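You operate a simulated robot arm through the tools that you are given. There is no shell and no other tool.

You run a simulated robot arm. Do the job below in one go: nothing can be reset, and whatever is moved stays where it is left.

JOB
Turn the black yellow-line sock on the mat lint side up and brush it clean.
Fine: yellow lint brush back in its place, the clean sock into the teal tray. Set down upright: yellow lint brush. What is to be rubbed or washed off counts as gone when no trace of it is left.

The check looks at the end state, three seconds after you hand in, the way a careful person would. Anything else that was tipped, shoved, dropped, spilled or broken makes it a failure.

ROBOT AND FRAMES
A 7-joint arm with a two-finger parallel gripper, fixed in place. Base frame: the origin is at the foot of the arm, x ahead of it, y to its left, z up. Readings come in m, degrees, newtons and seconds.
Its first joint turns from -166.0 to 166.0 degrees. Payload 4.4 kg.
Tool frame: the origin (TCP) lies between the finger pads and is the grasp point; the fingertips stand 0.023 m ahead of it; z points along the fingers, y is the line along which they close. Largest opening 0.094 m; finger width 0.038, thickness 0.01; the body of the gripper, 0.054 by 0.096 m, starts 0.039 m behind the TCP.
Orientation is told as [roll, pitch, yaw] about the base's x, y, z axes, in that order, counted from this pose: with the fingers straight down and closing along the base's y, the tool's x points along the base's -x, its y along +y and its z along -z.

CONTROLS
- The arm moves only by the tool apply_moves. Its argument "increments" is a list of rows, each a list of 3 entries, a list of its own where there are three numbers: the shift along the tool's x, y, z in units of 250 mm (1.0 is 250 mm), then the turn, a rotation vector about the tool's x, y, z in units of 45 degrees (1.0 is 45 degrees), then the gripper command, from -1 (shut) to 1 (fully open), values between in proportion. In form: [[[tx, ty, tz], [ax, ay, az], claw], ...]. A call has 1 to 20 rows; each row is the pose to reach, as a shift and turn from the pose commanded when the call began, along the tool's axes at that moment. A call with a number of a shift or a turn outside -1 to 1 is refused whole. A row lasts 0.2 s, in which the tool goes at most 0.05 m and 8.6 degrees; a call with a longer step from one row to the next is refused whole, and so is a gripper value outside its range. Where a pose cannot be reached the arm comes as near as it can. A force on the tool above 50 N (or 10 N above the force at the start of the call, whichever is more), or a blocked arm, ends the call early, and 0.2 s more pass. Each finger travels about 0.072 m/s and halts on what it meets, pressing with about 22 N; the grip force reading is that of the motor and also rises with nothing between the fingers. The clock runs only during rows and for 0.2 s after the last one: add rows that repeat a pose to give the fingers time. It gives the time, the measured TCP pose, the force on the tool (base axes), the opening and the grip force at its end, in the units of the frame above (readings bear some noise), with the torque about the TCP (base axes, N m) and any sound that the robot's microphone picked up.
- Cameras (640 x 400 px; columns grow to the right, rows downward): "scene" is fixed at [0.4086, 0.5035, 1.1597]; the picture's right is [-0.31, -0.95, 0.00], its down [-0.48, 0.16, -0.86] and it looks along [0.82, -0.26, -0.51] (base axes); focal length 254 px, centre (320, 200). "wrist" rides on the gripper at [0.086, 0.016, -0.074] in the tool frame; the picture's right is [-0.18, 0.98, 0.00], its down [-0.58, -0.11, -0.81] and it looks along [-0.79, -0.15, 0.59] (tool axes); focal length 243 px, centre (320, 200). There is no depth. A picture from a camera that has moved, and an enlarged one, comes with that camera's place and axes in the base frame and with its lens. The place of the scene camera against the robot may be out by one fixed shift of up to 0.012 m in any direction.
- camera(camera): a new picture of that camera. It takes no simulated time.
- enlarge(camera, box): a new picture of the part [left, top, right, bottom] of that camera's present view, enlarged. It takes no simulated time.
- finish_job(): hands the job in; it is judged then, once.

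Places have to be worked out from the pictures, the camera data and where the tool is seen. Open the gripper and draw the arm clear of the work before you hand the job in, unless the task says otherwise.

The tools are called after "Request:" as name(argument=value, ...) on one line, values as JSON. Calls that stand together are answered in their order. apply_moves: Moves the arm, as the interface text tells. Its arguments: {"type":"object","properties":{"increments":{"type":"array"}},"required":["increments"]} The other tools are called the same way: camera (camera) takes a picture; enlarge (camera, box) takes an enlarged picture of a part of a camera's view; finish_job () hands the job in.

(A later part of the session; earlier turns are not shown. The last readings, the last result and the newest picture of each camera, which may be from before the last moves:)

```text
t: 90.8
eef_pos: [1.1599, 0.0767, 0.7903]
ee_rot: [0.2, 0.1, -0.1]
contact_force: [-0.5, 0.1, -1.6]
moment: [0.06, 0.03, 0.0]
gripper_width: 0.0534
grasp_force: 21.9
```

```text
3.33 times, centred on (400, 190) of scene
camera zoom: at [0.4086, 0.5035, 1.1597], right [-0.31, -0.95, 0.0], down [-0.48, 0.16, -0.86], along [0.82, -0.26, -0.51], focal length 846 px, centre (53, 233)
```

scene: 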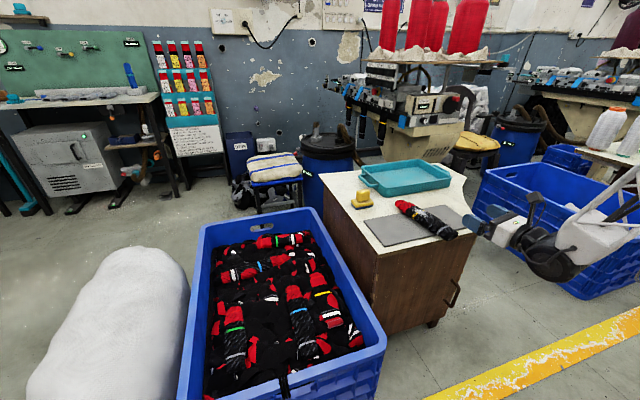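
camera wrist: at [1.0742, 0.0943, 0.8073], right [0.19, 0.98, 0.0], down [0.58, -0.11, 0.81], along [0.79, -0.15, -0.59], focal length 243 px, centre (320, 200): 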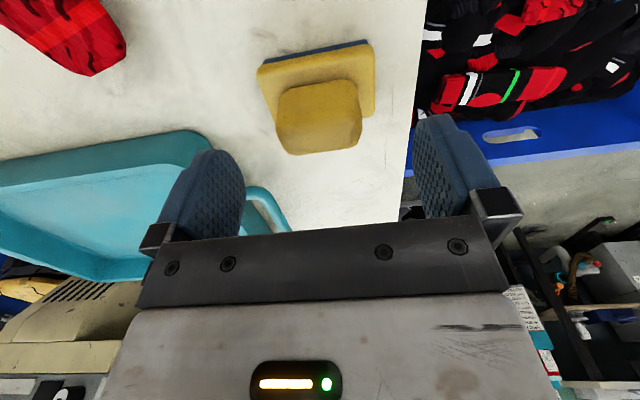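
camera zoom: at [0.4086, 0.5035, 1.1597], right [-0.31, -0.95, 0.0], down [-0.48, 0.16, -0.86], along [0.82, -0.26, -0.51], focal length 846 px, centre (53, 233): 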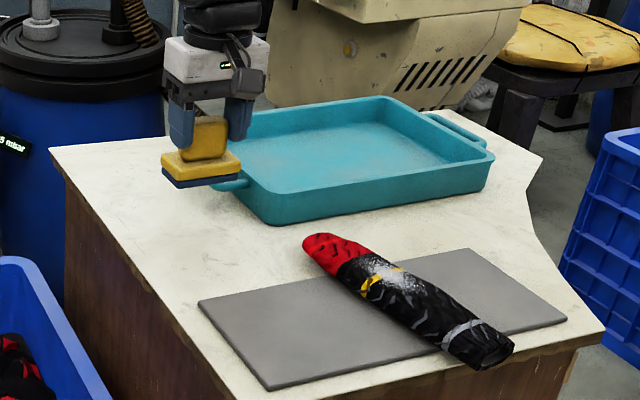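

The brush is held upright. I carry it above the sock just cuff-side of the lint, turning it 9° to line up with the sock.

Request:
apply_moves(increments=[[[0.12, -0.1, 0.0], [0, 0, -0.03], -1], [[0.24, -0.2, 0.0], [0, 0, -0.06], -1], [[0.36, -0.3, 0.0], [0, 0, -0.1], -1], [[0.48, -0.4, 0.0], [0, 0, -0.13], -1], [[0.6, -0.5, 0.0], [0, 0, -0.16], -1], [[0.7, -0.58, 0.0], [0, 0, -0.2], -1], [[0.76, -0.64, 0.04], [0, 0, -0.2], -1], [[0.76, -0.64, 0.08], [0, 0, -0.2], -1], [[0.76, -0.64, 0.08], [0, 0, -0.2], -1]])

Request:
enlarge(camera="scene", box=[376, 160, 496, 250])

Request:
camera(camera="wrist")

```text
t: 92.8
eef_pos: [0.9698, -0.0821, 0.7703]
ee_rot: [0.0, 0.0, 8.9]
contact_force: [0.6, -0.2, -0.7]
moment: [0.0, 0.0, 0.01]
gripper_width: 0.0534
grasp_force: 22.2
```

```text
4.44 times, centred on (436, 205) of scene
camera zoom: at [0.4086, 0.5035, 1.1597], right [-0.31, -0.95, 0.0], down [-0.48, 0.16, -0.86], along [0.82, -0.26, -0.51], focal length 1128 px, centre (-196, 178)
```

zoom: 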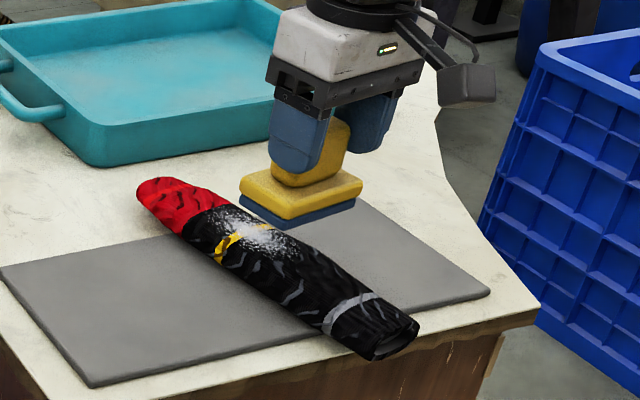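

```text
taken
camera wrist: at [0.8809, -0.0791, 0.8449], right [0.03, 1.0, 0.0], down [0.59, -0.02, 0.81], along [0.81, -0.02, -0.59], focal length 243 px, centre (320, 200)
```

wrist: 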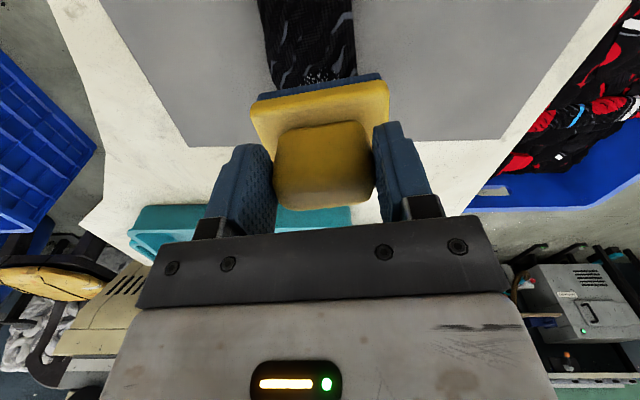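

Positioned above the sock. I lower to about 8 mm above the expected contact and then in small steps.

Request:
apply_moves(increments=[[[0.02, 0, 0.06], [0, 0, 0], -1], [[0.04, 0, 0.12], [0, 0, 0], -1], [[0.04, 0, 0.14], [0, 0, 0], -1], [[0.04, 0, 0.148], [0, 0, 0], -1], [[0.04, 0, 0.148], [0, 0, 0], -1]])

Request:
enlarge(camera="scene", box=[396, 180, 476, 240])

```text
t: 94.0
eef_pos: [0.9587, -0.0833, 0.7328]
ee_rot: [0.0, 0.0, 9.0]
contact_force: [0.3, 0.2, -0.8]
moment: [0.0, 0.03, -0.02]
gripper_width: 0.0538
grasp_force: 22.3
```

```text
6.67 times, centred on (436, 210) of scene
camera zoom: at [0.4086, 0.5035, 1.1597], right [-0.31, -0.95, 0.0], down [-0.48, 0.16, -0.86], along [0.82, -0.26, -0.51], focal length 1693 px, centre (-453, 133)
```

zoom: 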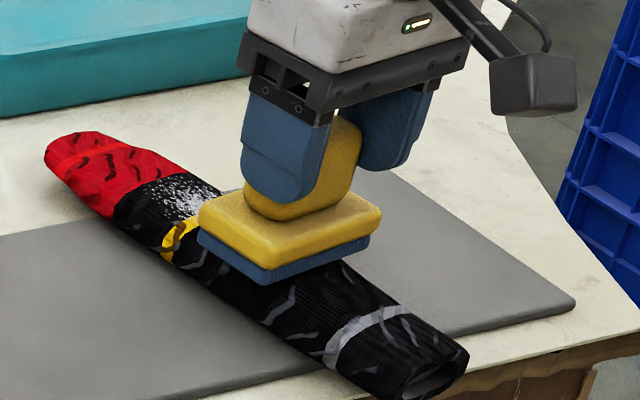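

Still a few millimetres of gap. I lower in 2 mm steps.

Request:
apply_moves(increments=[[[0, 0, 0.008], [0, 0, 0], -1], [[0, 0, 0.016], [0, 0, 0], -1], [[0, 0, 0.016], [0, 0, 0], -1]])

Request:
apply_moves(increments=[[[0, 0, 0.006], [0, 0, 0], -1], [[0, 0, 0.012], [0, 0, 0], -1], [[0, 0, 0.012], [0, 0, 0], -1]])

Request:
enlarge(camera="scene", box=[396, 180, 476, 240])

```text
t: 94.8
eef_pos: [0.9595, -0.083, 0.7287]
ee_rot: [0.1, 0.0, 8.9]
contact_force: [0.5, 0.1, -0.2]
moment: [0.01, -0.03, 0.04]
gripper_width: 0.0538
grasp_force: 22.0
```

```text
t: 95.6
eef_pos: [0.9592, -0.0825, 0.7251]
ee_rot: [0.0, -0.1, 8.9]
contact_force: [-0.8, 0.0, 0.8]
moment: [-0.06, 0.03, 0.0]
gripper_width: 0.0537
grasp_force: 22.6
```

```text
6.67 times, centred on (436, 210) of scene
camera zoom: at [0.4086, 0.5035, 1.1597], right [-0.31, -0.95, 0.0], down [-0.48, 0.16, -0.86], along [0.82, -0.26, -0.51], focal length 1693 px, centre (-453, 133)
```

zoom: 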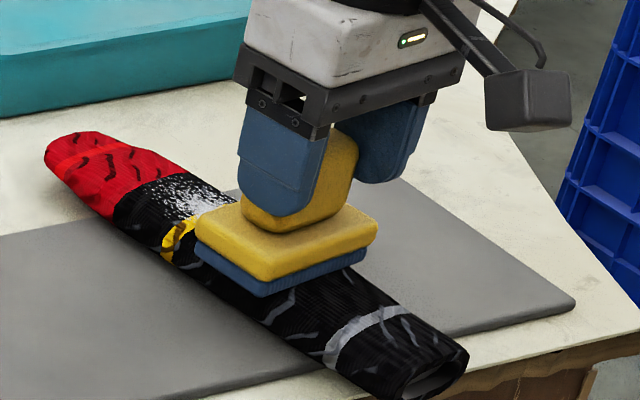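

Probably just about touching. I lower 1 mm at a time to find light contact.

Request:
apply_moves(increments=[[[0, 0, 0.004], [0, 0, 0], -1], [[0, 0, 0.008], [0, 0, 0], -1], [[0, 0, 0.008], [0, 0, 0], -1]])

Request:
apply_moves(increments=[[[0, 0, 0.004], [0, 0, 0], -1], [[0, 0, 0.004], [0, 0, 0], -1]])

```text
t: 96.4
eef_pos: [0.9597, -0.0841, 0.7235]
ee_rot: [0.1, -0.2, 8.9]
contact_force: [-1.4, -0.7, 20.9]
moment: [-0.05, -0.12, -0.07]
gripper_width: 0.0537
grasp_force: 22.2
```

```text
t: 97.0
eef_pos: [0.9598, -0.0837, 0.7232]
ee_rot: [0.0, -0.2, 8.9]
contact_force: [1.6, -1.0, 19.9]
moment: [-0.08, -0.28, -0.02]
gripper_width: 0.0535
grasp_force: 22.2
```

Contact found at TCP z ≈ 0.7245 (about 20 N now). I ease off about 1 mm and make a first slow stroke toward the toe across the lint.

Request:
apply_moves(increments=[[[0, 0, -0.004], [0, 0, 0], -1], [[-0.05, 0, -0.004], [0, 0, 0], -1], [[-0.1, 0, -0.004], [0, 0, 0], -1], [[-0.15, 0, -0.004], [0, 0, 0], -1], [[-0.2, 0, -0.004], [0, 0, 0], -1], [[-0.2, 0, -0.004], [0, 0, 0], -1]])

Request:
enlarge(camera="scene", box=[396, 180, 476, 240])

```text
t: 98.4
eef_pos: [1.0106, -0.0751, 0.7219]
ee_rot: [0.1, 0.0, 8.8]
contact_force: [-0.4, -2.1, 4.6]
moment: [-0.02, -0.08, -0.02]
gripper_width: 0.0536
grasp_force: 22.1
```

```text
6.67 times, centred on (436, 210) of scene
camera zoom: at [0.4086, 0.5035, 1.1597], right [-0.31, -0.95, 0.0], down [-0.48, 0.16, -0.86], along [0.82, -0.26, -0.51], focal length 1693 px, centre (-453, 133)
```

zoom: 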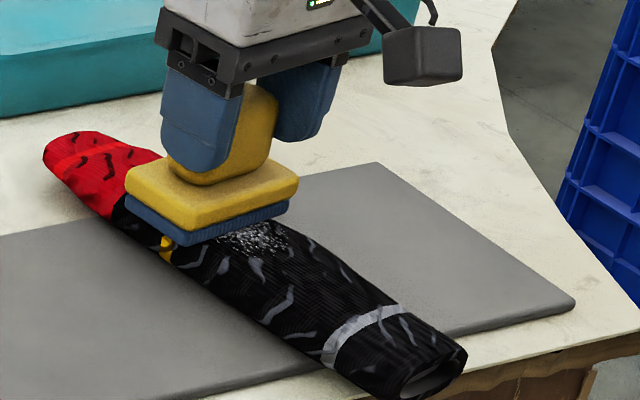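

The brush slides over the sock at ~5 N, the sock stays put and the lint behind looks thinner. I continue the stroke toward the toe.

Request:
apply_moves(increments=[[[-0.05, 0, 0.0], [0, 0, 0], -1], [[-0.1, 0, 0.0], [0, 0, 0], -1], [[-0.15, 0, 0.0], [0, 0, 0], -1], [[-0.2, 0, 0.0], [0, 0, 0], -1], [[-0.2, 0, 0.0], [0, 0, 0], -1]])

Request:
enlarge(camera="scene", box=[396, 180, 476, 240])

```text
t: 99.6
eef_pos: [1.0587, -0.067, 0.7232]
ee_rot: [0.0, 0.0, 8.9]
contact_force: [-0.4, 0.2, -0.8]
moment: [0.03, -0.03, 0.02]
gripper_width: 0.0534
grasp_force: 21.8
```

```text
6.67 times, centred on (436, 210) of scene
camera zoom: at [0.4086, 0.5035, 1.1597], right [-0.31, -0.95, 0.0], down [-0.48, 0.16, -0.86], along [0.82, -0.26, -0.51], focal length 1693 px, centre (-453, 133)
```

zoom: 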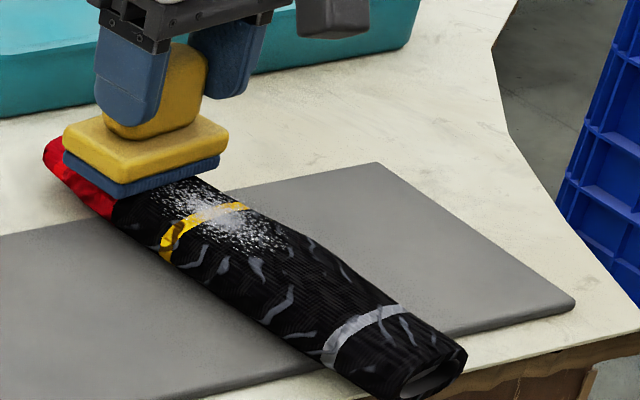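

The lint is partly reduced after one stroke. I now scrub back and forth over the patch with about 1 mm more pressure.

Request:
apply_moves(increments=[[[0.05, 0, 0.003], [0, 0, 0], -1], [[0.11, 0, 0.004], [0, 0, 0], -1], [[0.17, 0, 0.004], [0, 0, 0], -1], [[0.23, 0, 0.004], [0, 0, 0], -1], [[0.29, 0, 0.004], [0, 0, 0], -1], [[0.35, 0, 0.004], [0, 0, 0], -1], [[0.29, 0, 0.004], [0, 0, 0], -1], [[0.23, 0, 0.004], [0, 0, 0], -1], [[0.17, 0, 0.004], [0, 0, 0], -1], [[0.11, 0, 0.004], [0, 0, 0], -1], [[0.05, 0, 0.004], [0, 0, 0], -1], [[0.11, 0, 0.004], [0, 0, 0], -1], [[0.17, 0, 0.004], [0, 0, 0], -1], [[0.23, 0, 0.004], [0, 0, 0], -1], [[0.29, 0, 0.004], [0, 0, 0], -1], [[0.35, 0, 0.004], [0, 0, 0], -1], [[0.4, 0, 0.004], [0, 0, 0], -1]])

Request:
enlarge(camera="scene", box=[396, 180, 476, 240])

```text
t: 103.2
eef_pos: [0.9613, -0.0859, 0.7237]
ee_rot: [0.1, 0.0, 8.9]
contact_force: [0.1, -0.7, -0.7]
moment: [-0.02, -0.01, 0.03]
gripper_width: 0.0536
grasp_force: 21.8
```

```text
6.67 times, centred on (436, 210) of scene
camera zoom: at [0.4086, 0.5035, 1.1597], right [-0.31, -0.95, 0.0], down [-0.48, 0.16, -0.86], along [0.82, -0.26, -0.51], focal length 1693 px, centre (-453, 133)
```

zoom: 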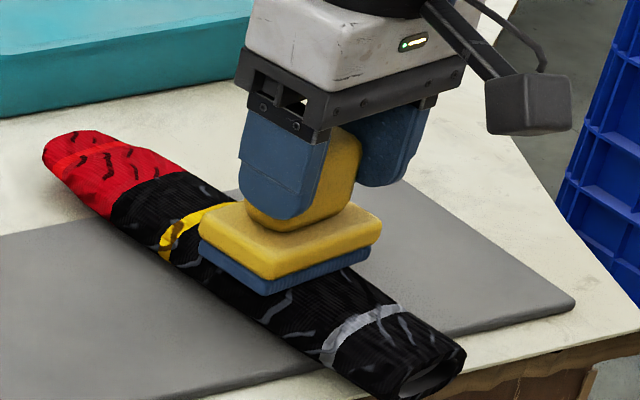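

The toe-side lint looks gone. I lift the brush and shift it back to inspect the whole patch.

Request:
apply_moves(increments=[[[0, 0, -0.1], [0, 0, 0], -1], [[0.04, 0, -0.24], [0, 0, 0], -1], [[0.16, 0, -0.4], [0, 0, 0], -1], [[0.32, 0, -0.5], [0, 0, 0], -1], [[0.4, 0, -0.5], [0, 0, 0], -1], [[0.4, 0, -0.5], [0, 0, 0], -1]])

Request:
enlarge(camera="scene", box=[386, 190, 466, 240])

Request:
camera(camera="wrist")

```text
t: 104.6
eef_pos: [0.862, -0.1005, 0.8481]
ee_rot: [0.1, 0.1, 8.9]
contact_force: [-0.7, 0.2, -1.1]
moment: [0.0, -0.01, 0.01]
gripper_width: 0.0537
grasp_force: 22.0
```

```text
8.00 times, centred on (426, 215) of scene
camera zoom: at [0.4086, 0.5035, 1.1597], right [-0.31, -0.95, 0.0], down [-0.48, 0.16, -0.86], along [0.82, -0.26, -0.51], focal length 2031 px, centre (-528, 80)
```

zoom: 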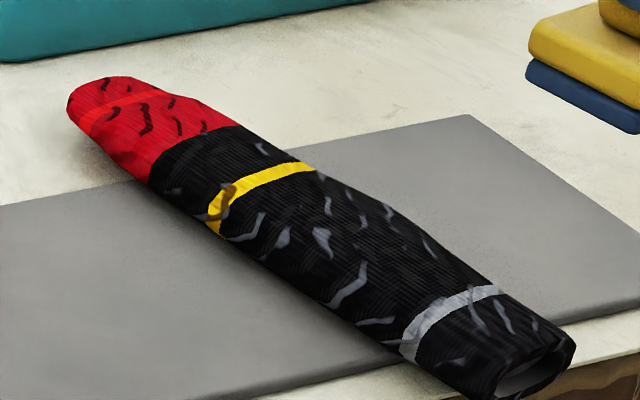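

```text
taken
camera wrist: at [0.7731, -0.0965, 0.9226], right [0.03, 1.0, 0.0], down [0.59, -0.02, 0.81], along [0.81, -0.02, -0.59], focal length 243 px, centre (320, 200)
```

wrist: 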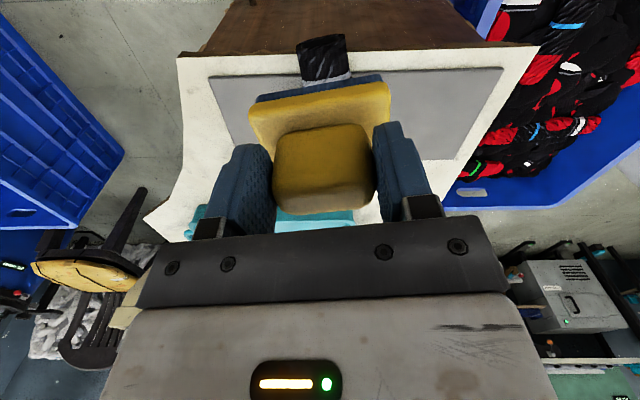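

From the scene camera the lint is entirely gone. I move the brush aside to −y so the wrist camera can check the far side of the sock as well.

Request:
apply_moves(increments=[[[0.013, -0.136, -0.024], [0, 0, 0], -1], [[0.026, -0.272, -0.048], [0, 0, 0], -1], [[0.04, -0.407, -0.072], [0, 0, 0], -1], [[0.053, -0.543, -0.096], [0, 0, 0], -1], [[0.066, -0.678, -0.12], [0, 0, 0], -1], [[0.066, -0.75, -0.12], [0, 0, 0], -1], [[0.066, -0.75, -0.12], [0, 0, 0], -1]])

Request:
camera(camera="wrist")

```text
t: 106.2
eef_pos: [0.8734, -0.2867, 0.8771]
ee_rot: [0.1, 0.0, 8.9]
contact_force: [-0.3, 0.1, -0.7]
moment: [0.0, 0.02, -0.03]
gripper_width: 0.0536
grasp_force: 21.8
```

```text
taken
camera wrist: at [0.7849, -0.2846, 0.9522], right [0.03, 1.0, 0.0], down [0.59, -0.02, 0.81], along [0.81, -0.02, -0.59], focal length 243 px, centre (320, 200)
```

wrist: 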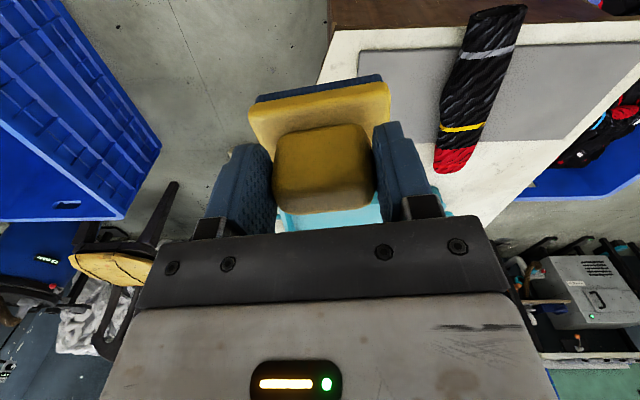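

Request:
enlarge(camera="wrist", box=[410, 80, 530, 180])

Request:
enlarge(camera="wrist", box=[420, 0, 540, 100])

Request:
enlarge(camera="scene", box=[396, 195, 436, 225])

```text
4.00 times, centred on (470, 130) of wrist
camera zoom: at [0.7849, -0.2846, 0.9522], right [0.03, 1.0, 0.0], down [0.59, -0.02, 0.81], along [0.81, -0.02, -0.59], focal length 970 px, centre (-280, 480)
```

zoom: 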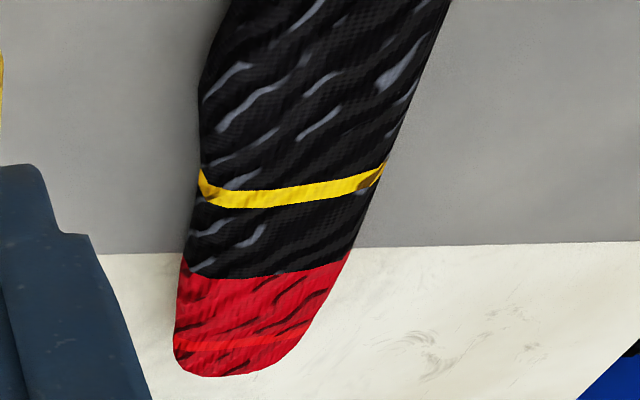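

```text
4.00 times, centred on (480, 50) of wrist
camera zoom: at [0.7849, -0.2846, 0.9522], right [0.03, 1.0, 0.0], down [0.59, -0.02, 0.81], along [0.81, -0.02, -0.59], focal length 970 px, centre (-320, 800)
```

zoom: 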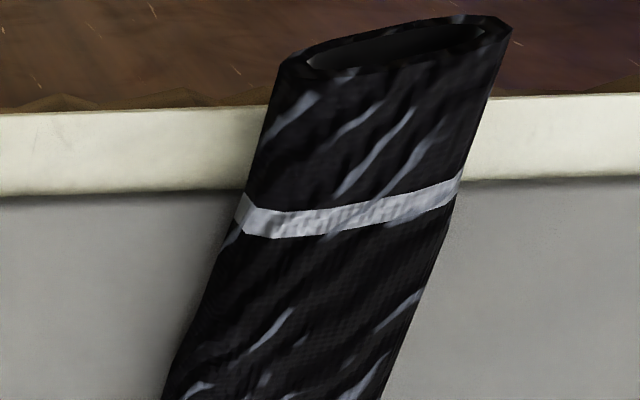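

```text
13.33 times, centred on (416, 210) of scene
camera zoom: at [0.4086, 0.5035, 1.1597], right [-0.31, -0.95, 0.0], down [-0.48, 0.16, -0.86], along [0.82, -0.26, -0.51], focal length 3385 px, centre (-960, 67)
```

zoom: 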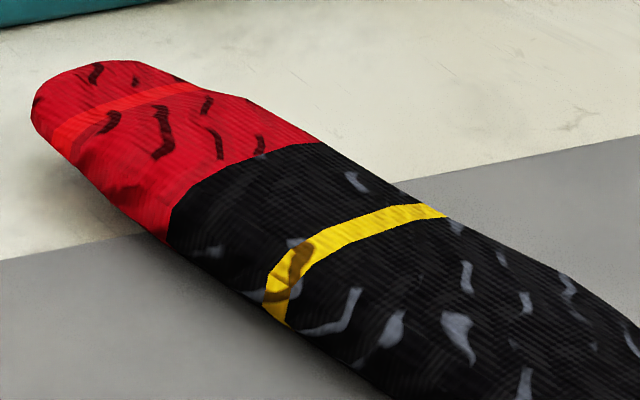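

No lint is visible from either side. For certainty I make one more light scrub over the same area before putting the brush away; first back above the sock.

Request:
apply_moves(increments=[[[-0.09, 0.14, 0.03], [0, 0, 0], -1], [[-0.18, 0.28, 0.08], [0, 0, 0], -1], [[-0.27, 0.42, 0.14], [0, 0, 0], -1], [[-0.36, 0.55, 0.2], [0, 0, 0], -1], [[-0.44, 0.67, 0.28], [0, 0, 0], -1], [[-0.488, 0.748, 0.38], [0, 0, 0], -1], [[-0.488, 0.748, 0.46], [0, 0, 0], -1], [[-0.488, 0.748, 0.53], [0, 0, 0], -1], [[-0.488, 0.748, 0.56], [0, 0, 0], -1], [[-0.488, 0.748, 0.59], [0, 0, 0], -1], [[-0.488, 0.748, 0.59], [0, 0, 0], -1]])

```text
t: 108.6
eef_pos: [0.9661, -0.0831, 0.7308]
ee_rot: [0.1, 0.1, 8.8]
contact_force: [0.6, -0.7, -0.7]
moment: [0.03, -0.04, -0.03]
gripper_width: 0.0533
grasp_force: 22.1
```

I lower gently to contact again.

Request:
apply_moves(increments=[[[0, 0, 0.008], [0, 0, 0], -1], [[0, 0, 0.016], [0, 0, 0], -1], [[0, 0, 0.022], [0, 0, 0], -1], [[0, 0, 0.022], [0, 0, 0], -1]])

Request:
apply_moves(increments=[[[0, 0, 0.004], [0, 0, 0], -1], [[0, 0, 0.008], [0, 0, 0], -1], [[0, 0, 0.008], [0, 0, 0], -1]])

```text
t: 109.6
eef_pos: [0.9666, -0.0836, 0.7238]
ee_rot: [0.1, 0.1, 8.9]
contact_force: [0.4, 0.1, -0.4]
moment: [-0.03, 0.01, 0.0]
gripper_width: 0.0537
grasp_force: 22.0
```

```text
t: 110.4
eef_pos: [0.9649, -0.083, 0.7234]
ee_rot: [0.1, 0.0, 8.9]
contact_force: [0.4, -0.9, 0.2]
moment: [-0.06, 0.01, -0.02]
gripper_width: 0.0536
grasp_force: 22.2
```

Not yet in contact; another 1–2 mm.

Request:
apply_moves(increments=[[[0, 0, 0.004], [0, 0, 0], -1], [[0, 0, 0.004], [0, 0, 0], -1]])

Request:
apply_moves(increments=[[[0, 0, 0.004], [0, 0, 0], -1], [[0, 0, 0.004], [0, 0, 0], -1]])

```text
t: 111.0
eef_pos: [0.9662, -0.0839, 0.7234]
ee_rot: [0.0, 0.0, 8.9]
contact_force: [-1.1, 1.8, 7.1]
moment: [0.11, -0.21, 0.06]
gripper_width: 0.0536
grasp_force: 22.3
```

```text
t: 111.6
eef_pos: [0.9666, -0.0849, 0.7217]
ee_rot: [0.0, -0.1, 8.9]
contact_force: [-1.2, -0.1, 19.9]
moment: [0.02, -0.29, -0.03]
gripper_width: 0.0537
grasp_force: 22.1
```

Contact at ~20 N here. I scrub back and forth over the patch, slightly off to each side as well.

Request:
apply_moves(increments=[[[-0.05, 0, -0.002], [0, 0, 0], -1], [[-0.1, 0, 0], [0, 0, 0], -1], [[-0.16, 0, 0], [0, 0, 0], -1], [[-0.22, 0, 0], [0, 0, 0], -1], [[-0.28, 0, 0], [0, 0, 0], -1], [[-0.32, 0.02, 0], [0, 0, 0], -1], [[-0.26, 0.03, 0], [0, 0, 0], -1], [[-0.2, 0.03, 0], [0, 0, 0], -1], [[-0.14, 0.03, 0], [0, 0, 0], -1], [[-0.08, 0.02, 0], [0, 0, 0], -1], [[-0.08, -0.02, 0], [0, 0, 0], -1], [[-0.14, -0.03, 0], [0, 0, 0], -1], [[-0.2, -0.03, 0], [0, 0, 0], -1], [[-0.26, -0.03, 0], [0, 0, 0], -1], [[-0.32, -0.02, 0], [0, 0, 0], -1], [[-0.26, 0, 0], [0, 0, 0], -1], [[-0.2, 0, 0], [0, 0, 0], -1], [[-0.14, 0, 0], [0, 0, 0], -1], [[-0.08, 0, 0], [0, 0, 0], -1]])

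Request:
enlarge(camera="scene", box=[396, 180, 476, 240])

```text
t: 115.6
eef_pos: [0.9856, -0.0799, 0.7209]
ee_rot: [0.2, -0.1, 8.9]
contact_force: [1.3, 0.1, 1.9]
moment: [0.12, -0.14, 0.05]
gripper_width: 0.0537
grasp_force: 22.0
```

```text
6.67 times, centred on (436, 210) of scene
camera zoom: at [0.4086, 0.5035, 1.1597], right [-0.31, -0.95, 0.0], down [-0.48, 0.16, -0.86], along [0.82, -0.26, -0.51], focal length 1693 px, centre (-453, 133)
```

zoom: 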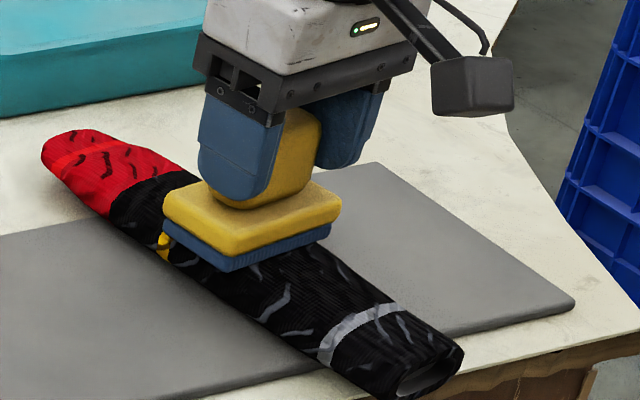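

Done scrubbing; the sock stayed in place. I lift the brush and carry it back above its original place with yaw 0.

Request:
apply_moves(increments=[[[0, 0, -0.06], [0, 0, 0], -1], [[0, 0, -0.2], [0, 0, 0], -1], [[0, 0, -0.32], [0, 0, 0], -1], [[0, 0, -0.32], [0, 0, 0], -1]])

Request:
apply_moves(increments=[[[-0.13, 0.084, 0], [0, 0, 0.033], -1], [[-0.26, 0.168, 0], [0, 0, 0.066], -1], [[-0.39, 0.252, 0], [0, 0, 0.1], -1], [[-0.52, 0.336, 0], [0, 0, 0.133], -1], [[-0.65, 0.42, 0], [0, 0, 0.166], -1], [[-0.784, 0.504, 0], [0, 0, 0.198], -1], [[-0.784, 0.504, 0], [0, 0, 0.198], -1], [[-0.784, 0.504, 0], [0, 0, 0.198], -1]])

Request:
enlarge(camera="scene", box=[330, 150, 410, 210])

Request:
enlarge(camera="scene", box=[386, 190, 466, 240])

```text
t: 116.6
eef_pos: [0.9845, -0.0784, 0.8005]
ee_rot: [0.2, 0.0, 8.9]
contact_force: [0.2, 0.0, -1.3]
moment: [-0.02, 0.0, 0.01]
gripper_width: 0.0535
grasp_force: 21.6
```

```text
t: 118.4
eef_pos: [1.1592, 0.073, 0.7992]
ee_rot: [0.1, 0.0, 0.0]
contact_force: [0.1, 0.7, -0.8]
moment: [-0.03, 0.05, 0.01]
gripper_width: 0.0534
grasp_force: 21.7
```

```text
6.67 times, centred on (370, 180) of scene
camera zoom: at [0.4086, 0.5035, 1.1597], right [-0.31, -0.95, 0.0], down [-0.48, 0.16, -0.86], along [0.82, -0.26, -0.51], focal length 1693 px, centre (-13, 333)
```

zoom: 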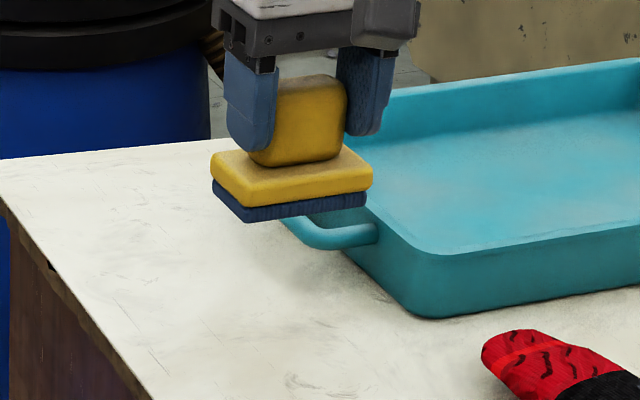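

```text
8.00 times, centred on (426, 215) of scene
camera zoom: at [0.4086, 0.5035, 1.1597], right [-0.31, -0.95, 0.0], down [-0.48, 0.16, -0.86], along [0.82, -0.26, -0.51], focal length 2031 px, centre (-528, 80)
```

zoom: 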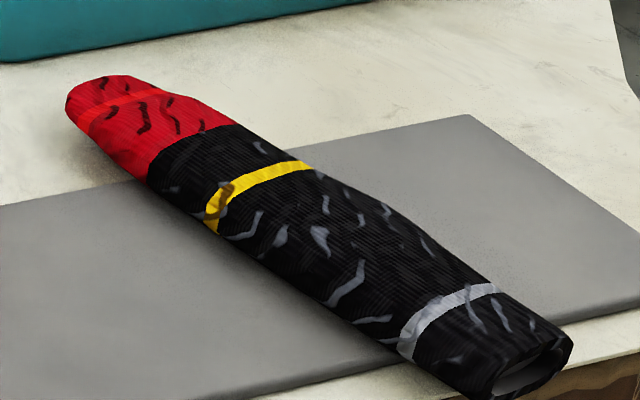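

The sock is clean. I lower the brush toward its place, to just above the table first.

Request:
apply_moves(increments=[[[-0.002, 0.008, 0.1], [0, 0, 0], -1], [[-0.002, 0.008, 0.2], [0, 0, 0], -1], [[-0.002, 0.008, 0.3], [0, 0, 0], -1], [[-0.002, 0.008, 0.37], [0, 0, 0], -1], [[-0.002, 0.008, 0.4], [0, 0, 0], -1], [[-0.002, 0.008, 0.4], [0, 0, 0], -1]])

Request:
enlarge(camera="scene", box=[330, 160, 410, 220])

```text
t: 119.8
eef_pos: [1.1614, 0.0768, 0.7009]
ee_rot: [0.1, -0.1, 0.1]
contact_force: [-0.4, -1.1, -0.1]
moment: [0.01, 0.01, 0.01]
gripper_width: 0.0537
grasp_force: 21.5
```

```text
6.67 times, centred on (370, 190) of scene
camera zoom: at [0.4086, 0.5035, 1.1597], right [-0.31, -0.95, 0.0], down [-0.48, 0.16, -0.86], along [0.82, -0.26, -0.51], focal length 1693 px, centre (-13, 267)
```

zoom: 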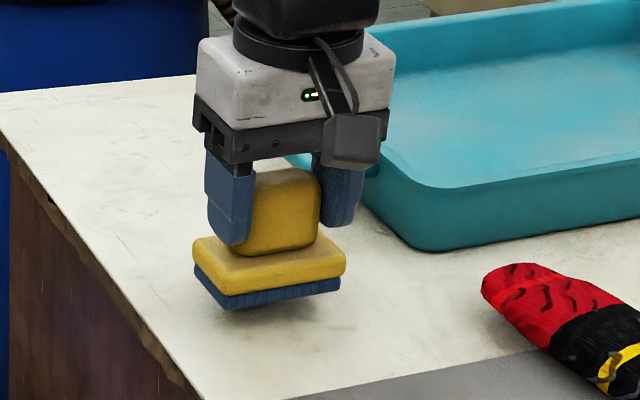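

About 1 cm above the table. I lower in 2 mm steps until light contact.

Request:
apply_moves(increments=[[[0, 0, 0.01], [0, 0, 0], -1], [[0, 0, 0.02], [0, 0, 0], -1], [[0, 0, 0.03], [0, 0, 0], -1], [[0, 0, 0.03], [0, 0, 0], -1]])

Request:
apply_moves(increments=[[[0, 0, 0.004], [0, 0, 0], -1], [[0, 0, 0.008], [0, 0, 0], -1], [[0, 0, 0.008], [0, 0, 0], -1]])

Request:
enlarge(camera="scene", box=[330, 160, 410, 220])

```text
t: 120.8
eef_pos: [1.1604, 0.076, 0.6935]
ee_rot: [0.2, 0.1, -0.1]
contact_force: [-1.0, -0.3, -0.8]
moment: [0.01, 0.01, 0.01]
gripper_width: 0.0535
grasp_force: 22.3
```

```text
t: 121.6
eef_pos: [1.1593, 0.0776, 0.6903]
ee_rot: [0.1, 0.0, 0.0]
contact_force: [1.0, -0.3, -0.6]
moment: [0.01, -0.01, 0.02]
gripper_width: 0.0534
grasp_force: 22.1
```

```text
6.67 times, centred on (370, 190) of scene
camera zoom: at [0.4086, 0.5035, 1.1597], right [-0.31, -0.95, 0.0], down [-0.48, 0.16, -0.86], along [0.82, -0.26, -0.51], focal length 1693 px, centre (-13, 267)
```

zoom: 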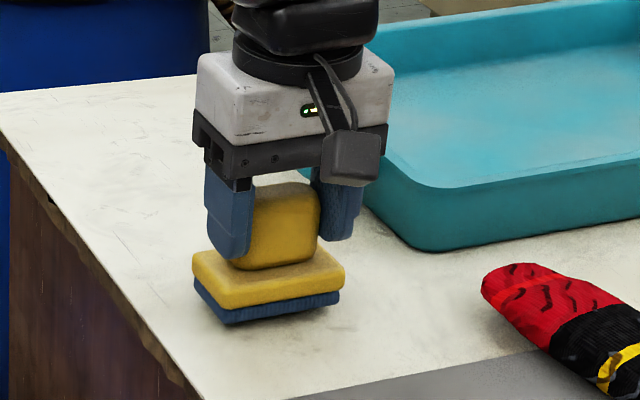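

The brush has slid up a few millimetres in the grip, so it's still slightly above the table. I continue down in small steps.

Request:
apply_moves(increments=[[[0, 0, 0.006], [0, 0, 0], -1], [[0, 0, 0.012], [0, 0, 0], -1], [[0, 0, 0.012], [0, 0, 0], -1]])

Request:
enlarge(camera="scene", box=[340, 180, 390, 220])

```text
t: 122.4
eef_pos: [1.1604, 0.0758, 0.6878]
ee_rot: [0.1, 0.0, 0.1]
contact_force: [-0.6, 0.1, -0.7]
moment: [0.0, 0.01, 0.0]
gripper_width: 0.0537
grasp_force: 22.4
```

```text
10.00 times, centred on (365, 200) of scene
camera zoom: at [0.4086, 0.5035, 1.1597], right [-0.31, -0.95, 0.0], down [-0.48, 0.16, -0.86], along [0.82, -0.26, -0.51], focal length 2539 px, centre (-130, 200)
```

zoom: 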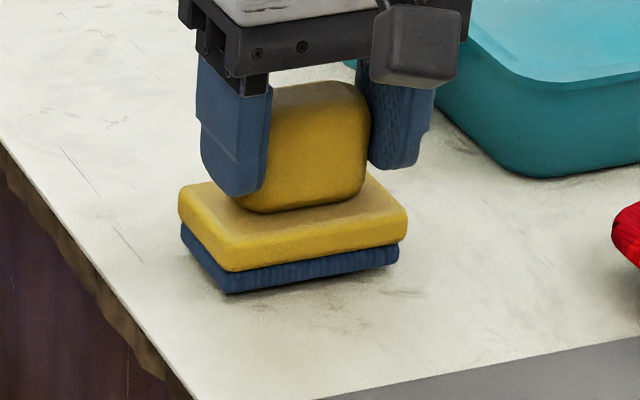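

Still about 2–3 mm above. Continuing in 1.5 mm steps.

Request:
apply_moves(increments=[[[0, 0, 0.006], [0, 0, 0], -1], [[0, 0, 0.006], [0, 0, 0], -1]])

Request:
apply_moves(increments=[[[0, 0, 0.005], [0, 0, 0], -1], [[0, 0, 0.005], [0, 0, 0], -1]])

Request:
enlarge(camera="scene", box=[340, 180, 390, 220])

```text
t: 123.0
eef_pos: [1.1604, 0.0772, 0.6874]
ee_rot: [0.1, 0.0, 0.0]
contact_force: [-0.6, 0.4, -0.3]
moment: [0.04, -0.01, 0.01]
gripper_width: 0.0535
grasp_force: 21.8
```

```text
t: 123.6
eef_pos: [1.1598, 0.0772, 0.685]
ee_rot: [0.2, 0.0, 0.0]
contact_force: [-0.2, 0.1, -0.6]
moment: [0.0, 0.02, 0.01]
gripper_width: 0.0538
grasp_force: 21.9
```

```text
10.00 times, centred on (365, 200) of scene
camera zoom: at [0.4086, 0.5035, 1.1597], right [-0.31, -0.95, 0.0], down [-0.48, 0.16, -0.86], along [0.82, -0.26, -0.51], focal length 2539 px, centre (-130, 200)
```

zoom: 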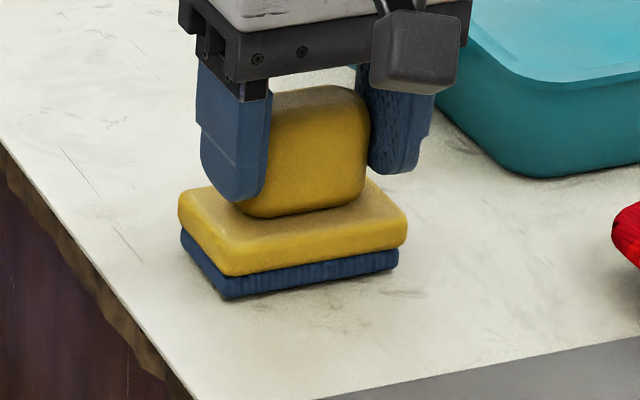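

The front corner is now at its original image position, so contact is imminent. One more millimetre.

Request:
apply_moves(increments=[[[0, 0, 0.004], [0, 0, 0], -1], [[0, 0, 0.004], [0, 0, 0], -1]])

Request:
apply_moves(increments=[[[0, 0, 0.004], [0, 0, 0], -1], [[0, 0, 0.004], [0, 0, 0], -1]])

```text
t: 124.2
eef_pos: [1.1599, 0.0767, 0.6855]
ee_rot: [0.0, -0.1, 0.1]
contact_force: [0.1, -1.0, -0.9]
moment: [0.01, 0.02, 0.0]
gripper_width: 0.0537
grasp_force: 22.3
```

```text
t: 124.8
eef_pos: [1.1607, 0.0767, 0.685]
ee_rot: [0.2, 0.0, 0.1]
contact_force: [0.2, -0.1, 0.4]
moment: [-0.03, 0.0, -0.02]
gripper_width: 0.0536
grasp_force: 21.8
```

Possibly just touching. One more small step to confirm.

Request:
apply_moves(increments=[[[0, 0, 0.004], [0, 0, 0], -1], [[0, 0, 0.004], [0, 0, 0], -1]])

Request:
enlarge(camera="scene", box=[340, 180, 390, 220])

```text
t: 125.4
eef_pos: [1.1603, 0.0762, 0.6842]
ee_rot: [0.0, -0.1, 0.0]
contact_force: [-2.9, -3.0, 12.5]
moment: [-0.2, -0.27, -0.01]
gripper_width: 0.0534
grasp_force: 22.3
```

```text
10.00 times, centred on (365, 200) of scene
camera zoom: at [0.4086, 0.5035, 1.1597], right [-0.31, -0.95, 0.0], down [-0.48, 0.16, -0.86], along [0.82, -0.26, -0.51], focal length 2539 px, centre (-130, 200)
```

zoom: 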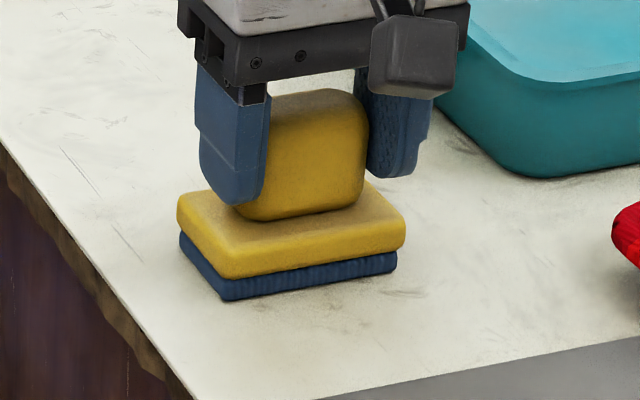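

The brush rests on the table within about 1 mm of its original spot. I open the fingers slowly.

Request:
apply_moves(increments=[[[0, 0, -0.003], [0, 0, 0], -0.5], [[0, 0, -0.003], [0, 0, 0], 0.2], [[0, 0, -0.003], [0, 0, 0], 0.5], [[0, 0, -0.003], [0, 0, 0], 0.8], [[0, 0, -0.003], [0, 0, 0], 1], [[0, 0, -0.003], [0, 0, 0], 1]])

Request:
enlarge(camera="scene", box=[330, 160, 410, 220])

```text
t: 126.8
eef_pos: [1.1599, 0.0774, 0.6827]
ee_rot: [0.2, -0.1, 0.1]
contact_force: [-0.8, 0.2, 0.1]
moment: [-0.05, -0.01, 0.0]
gripper_width: 0.0941
grasp_force: 0.1
```

```text
6.67 times, centred on (370, 190) of scene
camera zoom: at [0.4086, 0.5035, 1.1597], right [-0.31, -0.95, 0.0], down [-0.48, 0.16, -0.86], along [0.82, -0.26, -0.51], focal length 1693 px, centre (-13, 267)
```

zoom: 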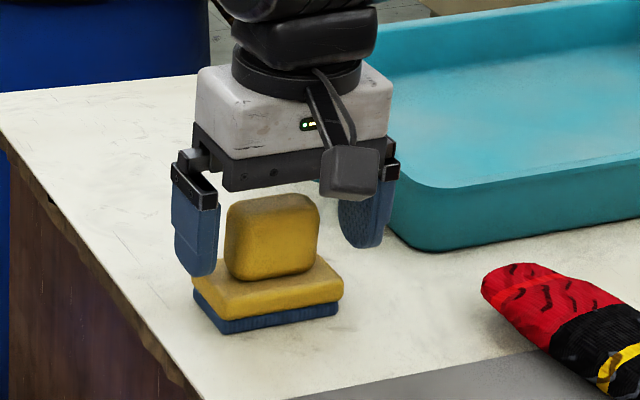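

The brush stands upright at its original place. I raise the open gripper straight up.

Request:
apply_moves(increments=[[[0, 0, -0.06], [0, 0, 0], 1], [[0, 0, -0.16], [0, 0, 0], 1], [[0, 0, -0.28], [0, 0, 0], 1], [[0, 0, -0.4], [0, 0, 0], 1], [[0, 0, -0.5], [0, 0, 0], 1], [[0, 0, -0.5], [0, 0, 0], 1]])

Request:
enlarge(camera="scene", box=[330, 160, 410, 220])

Request:
camera(camera="wrist")

```text
t: 128.2
eef_pos: [1.1588, 0.0763, 0.8086]
ee_rot: [0.1, 0.0, 0.0]
contact_force: [0.5, -0.4, -0.3]
moment: [0.02, 0.01, -0.03]
gripper_width: 0.0938
grasp_force: 0.0
```

```text
6.67 times, centred on (370, 190) of scene
camera zoom: at [0.4086, 0.5035, 1.1597], right [-0.31, -0.95, 0.0], down [-0.48, 0.16, -0.86], along [0.82, -0.26, -0.51], focal length 1693 px, centre (-13, 267)
```

zoom: 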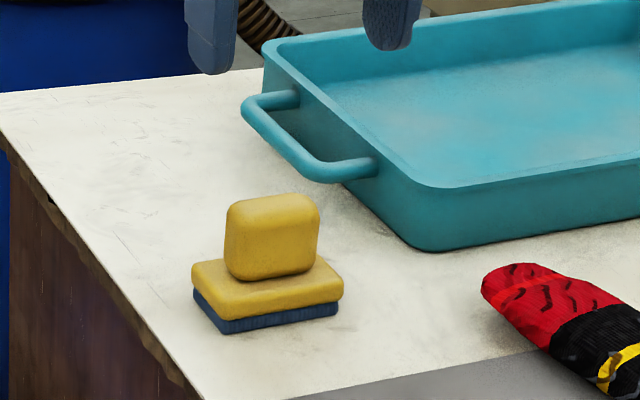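

```text
taken
camera wrist: at [1.0713, 0.0939, 0.8833], right [0.18, 0.98, 0.0], down [0.58, -0.11, 0.81], along [0.79, -0.15, -0.59], focal length 243 px, centre (320, 200)
```

wrist: 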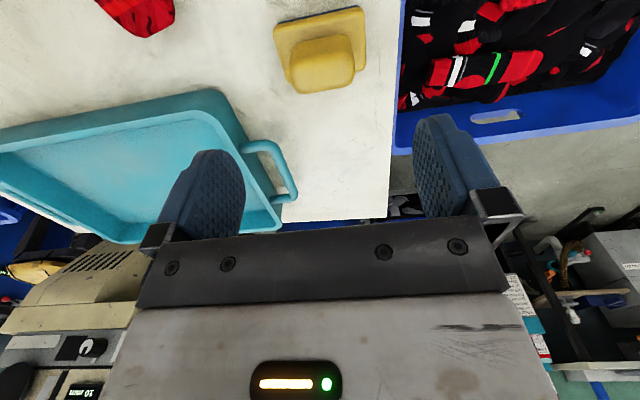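

The brush is upright in its place. Now I go to the sock, turning 9° to match it, and stop above its middle to check alignment.

Request:
apply_moves(increments=[[[0.1, -0.1, 0], [0, 0, -0.03], 1], [[0.2, -0.2, 0], [0, 0, -0.06], 1], [[0.3, -0.3, 0], [0, 0, -0.1], 1], [[0.4, -0.4, 0], [0, 0, -0.13], 1], [[0.5, -0.5, 0], [0, 0, -0.16], 1], [[0.6, -0.59, 0], [0, 0, -0.19], 1], [[0.64, -0.62, 0], [0, 0, -0.2], 1], [[0.64, -0.62, 0], [0, 0, -0.2], 1]])

Request:
camera(camera="wrist")

Request:
enlarge(camera="scene", box=[376, 170, 476, 245])

```text
t: 130.0
eef_pos: [0.9997, -0.077, 0.8073]
ee_rot: [0.1, -0.1, 9.1]
contact_force: [-0.7, -0.1, -0.6]
moment: [0.01, 0.0, -0.02]
gripper_width: 0.094
grasp_force: 0.0
```

```text
taken
camera wrist: at [0.9105, -0.0743, 0.8831], right [0.03, 1.0, 0.0], down [0.59, -0.02, 0.81], along [0.81, -0.02, -0.59], focal length 243 px, centre (320, 200)
```

wrist: 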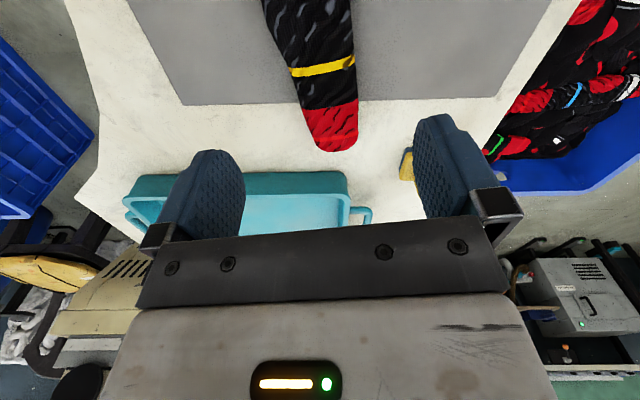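

```text
5.33 times, centred on (426, 208) of scene
camera zoom: at [0.4086, 0.5035, 1.1597], right [-0.31, -0.95, 0.0], down [-0.48, 0.16, -0.86], along [0.82, -0.26, -0.51], focal length 1354 px, centre (-245, 160)
```

zoom: 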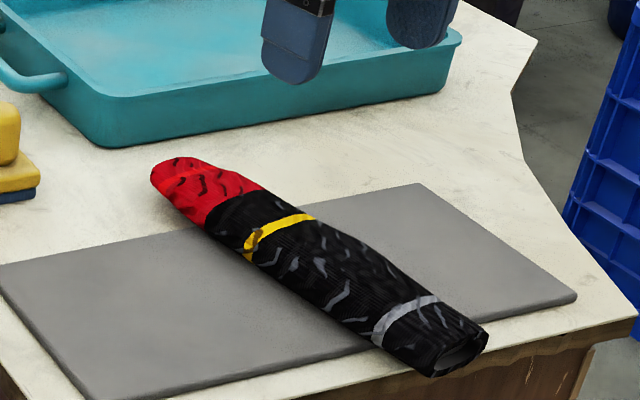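

The sock at x≈1.0 spans y −0.1085 to −0.046, centred on the tool. I descend with the fingers on both sides to just above the mat.

Request:
apply_moves(increments=[[[0, 0, 0.15], [0, 0, 0], 1], [[0, 0, 0.3], [0, 0, 0], 1], [[0, 0, 0.42], [0, 0, 0], 1], [[0, 0, 0.5], [0, 0, 0], 1], [[0, 0, 0.56], [0, 0, 0], 1], [[0, 0, 0.6], [0, 0, 0], 1], [[0, 0, 0.612], [0, 0, 0], 1], [[0, 0, 0.612], [0, 0, 0], 1]])

Request:
enlarge(camera="scene", box=[376, 180, 476, 245])

```text
t: 131.8
eef_pos: [0.9999, -0.0775, 0.6555]
ee_rot: [0.1, -0.1, 8.9]
contact_force: [-1.1, -0.5, 1.0]
moment: [-0.01, 0.0, -0.02]
gripper_width: 0.094
grasp_force: 0.0
```

```text
6.15 times, centred on (426, 212) of scene
camera zoom: at [0.4086, 0.5035, 1.1597], right [-0.31, -0.95, 0.0], down [-0.48, 0.16, -0.86], along [0.82, -0.26, -0.51], focal length 1562 px, centre (-332, 123)
```

zoom: 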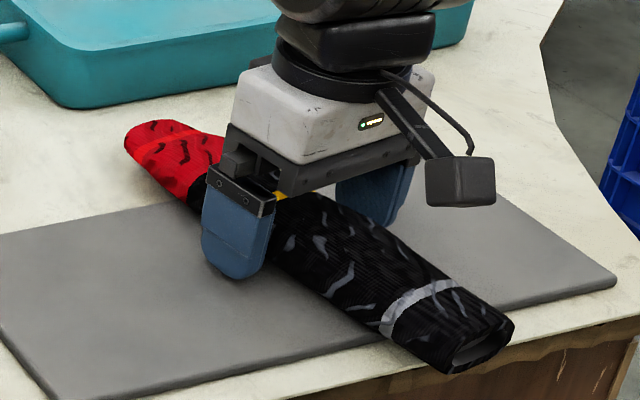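

Straddling the sock close to the yellow line, tips just above the mat. I close the gripper.

Request:
apply_moves(increments=[[[0, 0, 0.005], [0, 0, 0], 0.6], [[0, 0, 0.005], [0, 0, 0], 0.4], [[0, 0, 0.005], [0, 0, 0], 0.1], [[0, 0, 0.005], [0, 0, 0], -1], [[0, 0, 0.005], [0, 0, 0], -1], [[0, 0, 0.005], [0, 0, 0], -1], [[0, 0, 0.005], [0, 0, 0], -1]])

Request:
apply_moves(increments=[[[0, 0, -0.06], [0, 0, 0], -1], [[0, 0, -0.16], [0, 0, 0], -1], [[0, 0, -0.3], [0, 0, 0], -1], [[0, 0, -0.44], [0, 0, 0], -1], [[0, 0, -0.56], [0, 0, 0], -1], [[0, 0, -0.56], [0, 0, 0], -1]])

Request:
enlarge(camera="scene", box=[366, 150, 486, 240])

```text
t: 133.4
eef_pos: [0.9997, -0.0768, 0.6536]
ee_rot: [0.1, 0.0, 8.9]
contact_force: [-0.8, -0.9, 0.2]
moment: [-0.02, -0.02, 0.1]
gripper_width: 0.0533
grasp_force: 21.8
```

```text
t: 134.8
eef_pos: [0.999, -0.0791, 0.7942]
ee_rot: [0.2, 0.0, 9.1]
contact_force: [-0.1, -0.2, -0.4]
moment: [-0.01, 0.0, 0.0]
gripper_width: 0.0533
grasp_force: 21.7
```

```text
4.44 times, centred on (426, 195) of scene
camera zoom: at [0.4086, 0.5035, 1.1597], right [-0.31, -0.95, 0.0], down [-0.48, 0.16, -0.86], along [0.82, -0.26, -0.51], focal length 1128 px, centre (-151, 222)
```

zoom: 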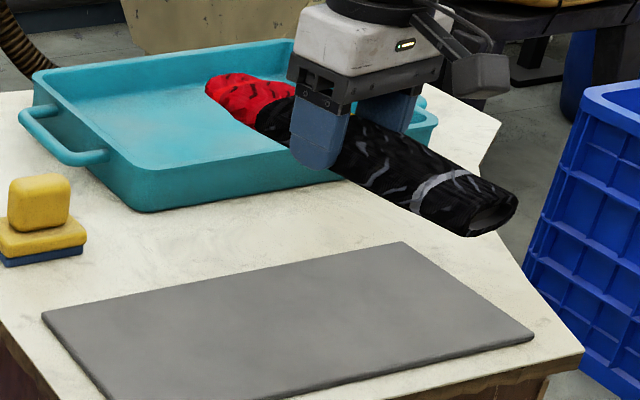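

The clean sock is lifted. I rotate it toward lying along y (yaw −90°) above the mat.

Request:
apply_moves(increments=[[[0, 0, 0], [0, 0, 0.18], -1], [[0, 0, 0], [0, 0, 0.36], -1], [[0, 0, 0], [0, 0, 0.54], -1], [[0, 0, 0], [0, 0, 0.72], -1], [[0, 0, 0], [0, 0, 0.9], -1], [[0, 0, 0], [0, 0, 1], -1], [[0, 0, 0], [0, 0, 1], -1]])

Request:
apply_moves(increments=[[[0, 0, 0], [0, 0, 0.18], -1], [[0, 0, 0], [0, 0, 0.36], -1], [[0, 0, 0], [0, 0, 0.54], -1], [[0, 0, 0], [0, 0, 0.72], -1], [[0, 0, 0], [0, 0, 0.9], -1], [[0, 0, 0], [0, 0, 1], -1], [[0, 0, 0], [0, 0, 1], -1]])

Request:
apply_moves(increments=[[[0, 0, 0], [0, 0, 0.1], -1], [[0, 0, 0], [0, 0, 0.2], -1], [[0, 0, 0], [0, 0, 0.2], -1]])

Request:
camera(camera="scene")

```text
t: 136.4
eef_pos: [1.0002, -0.079, 0.7929]
ee_rot: [0.1, -0.1, -36.0]
contact_force: [-0.5, -0.1, -1.6]
moment: [0.01, 0.03, 0.02]
gripper_width: 0.0533
grasp_force: 21.3
```

```text
t: 138.0
eef_pos: [1.0001, -0.0778, 0.7931]
ee_rot: [-0.1, 0.1, -81.0]
contact_force: [-0.1, -0.2, -0.4]
moment: [-0.01, -0.01, 0.04]
gripper_width: 0.0534
grasp_force: 22.0
```

```text
t: 138.8
eef_pos: [1.0002, -0.078, 0.7943]
ee_rot: [0.1, 0.1, -90.0]
contact_force: [-0.1, 0.6, -0.5]
moment: [0.0, -0.01, -0.01]
gripper_width: 0.0532
grasp_force: 21.9
```

```text
taken
```

scene: 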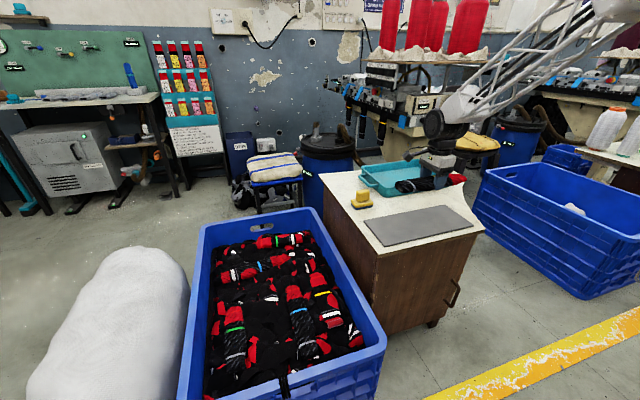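

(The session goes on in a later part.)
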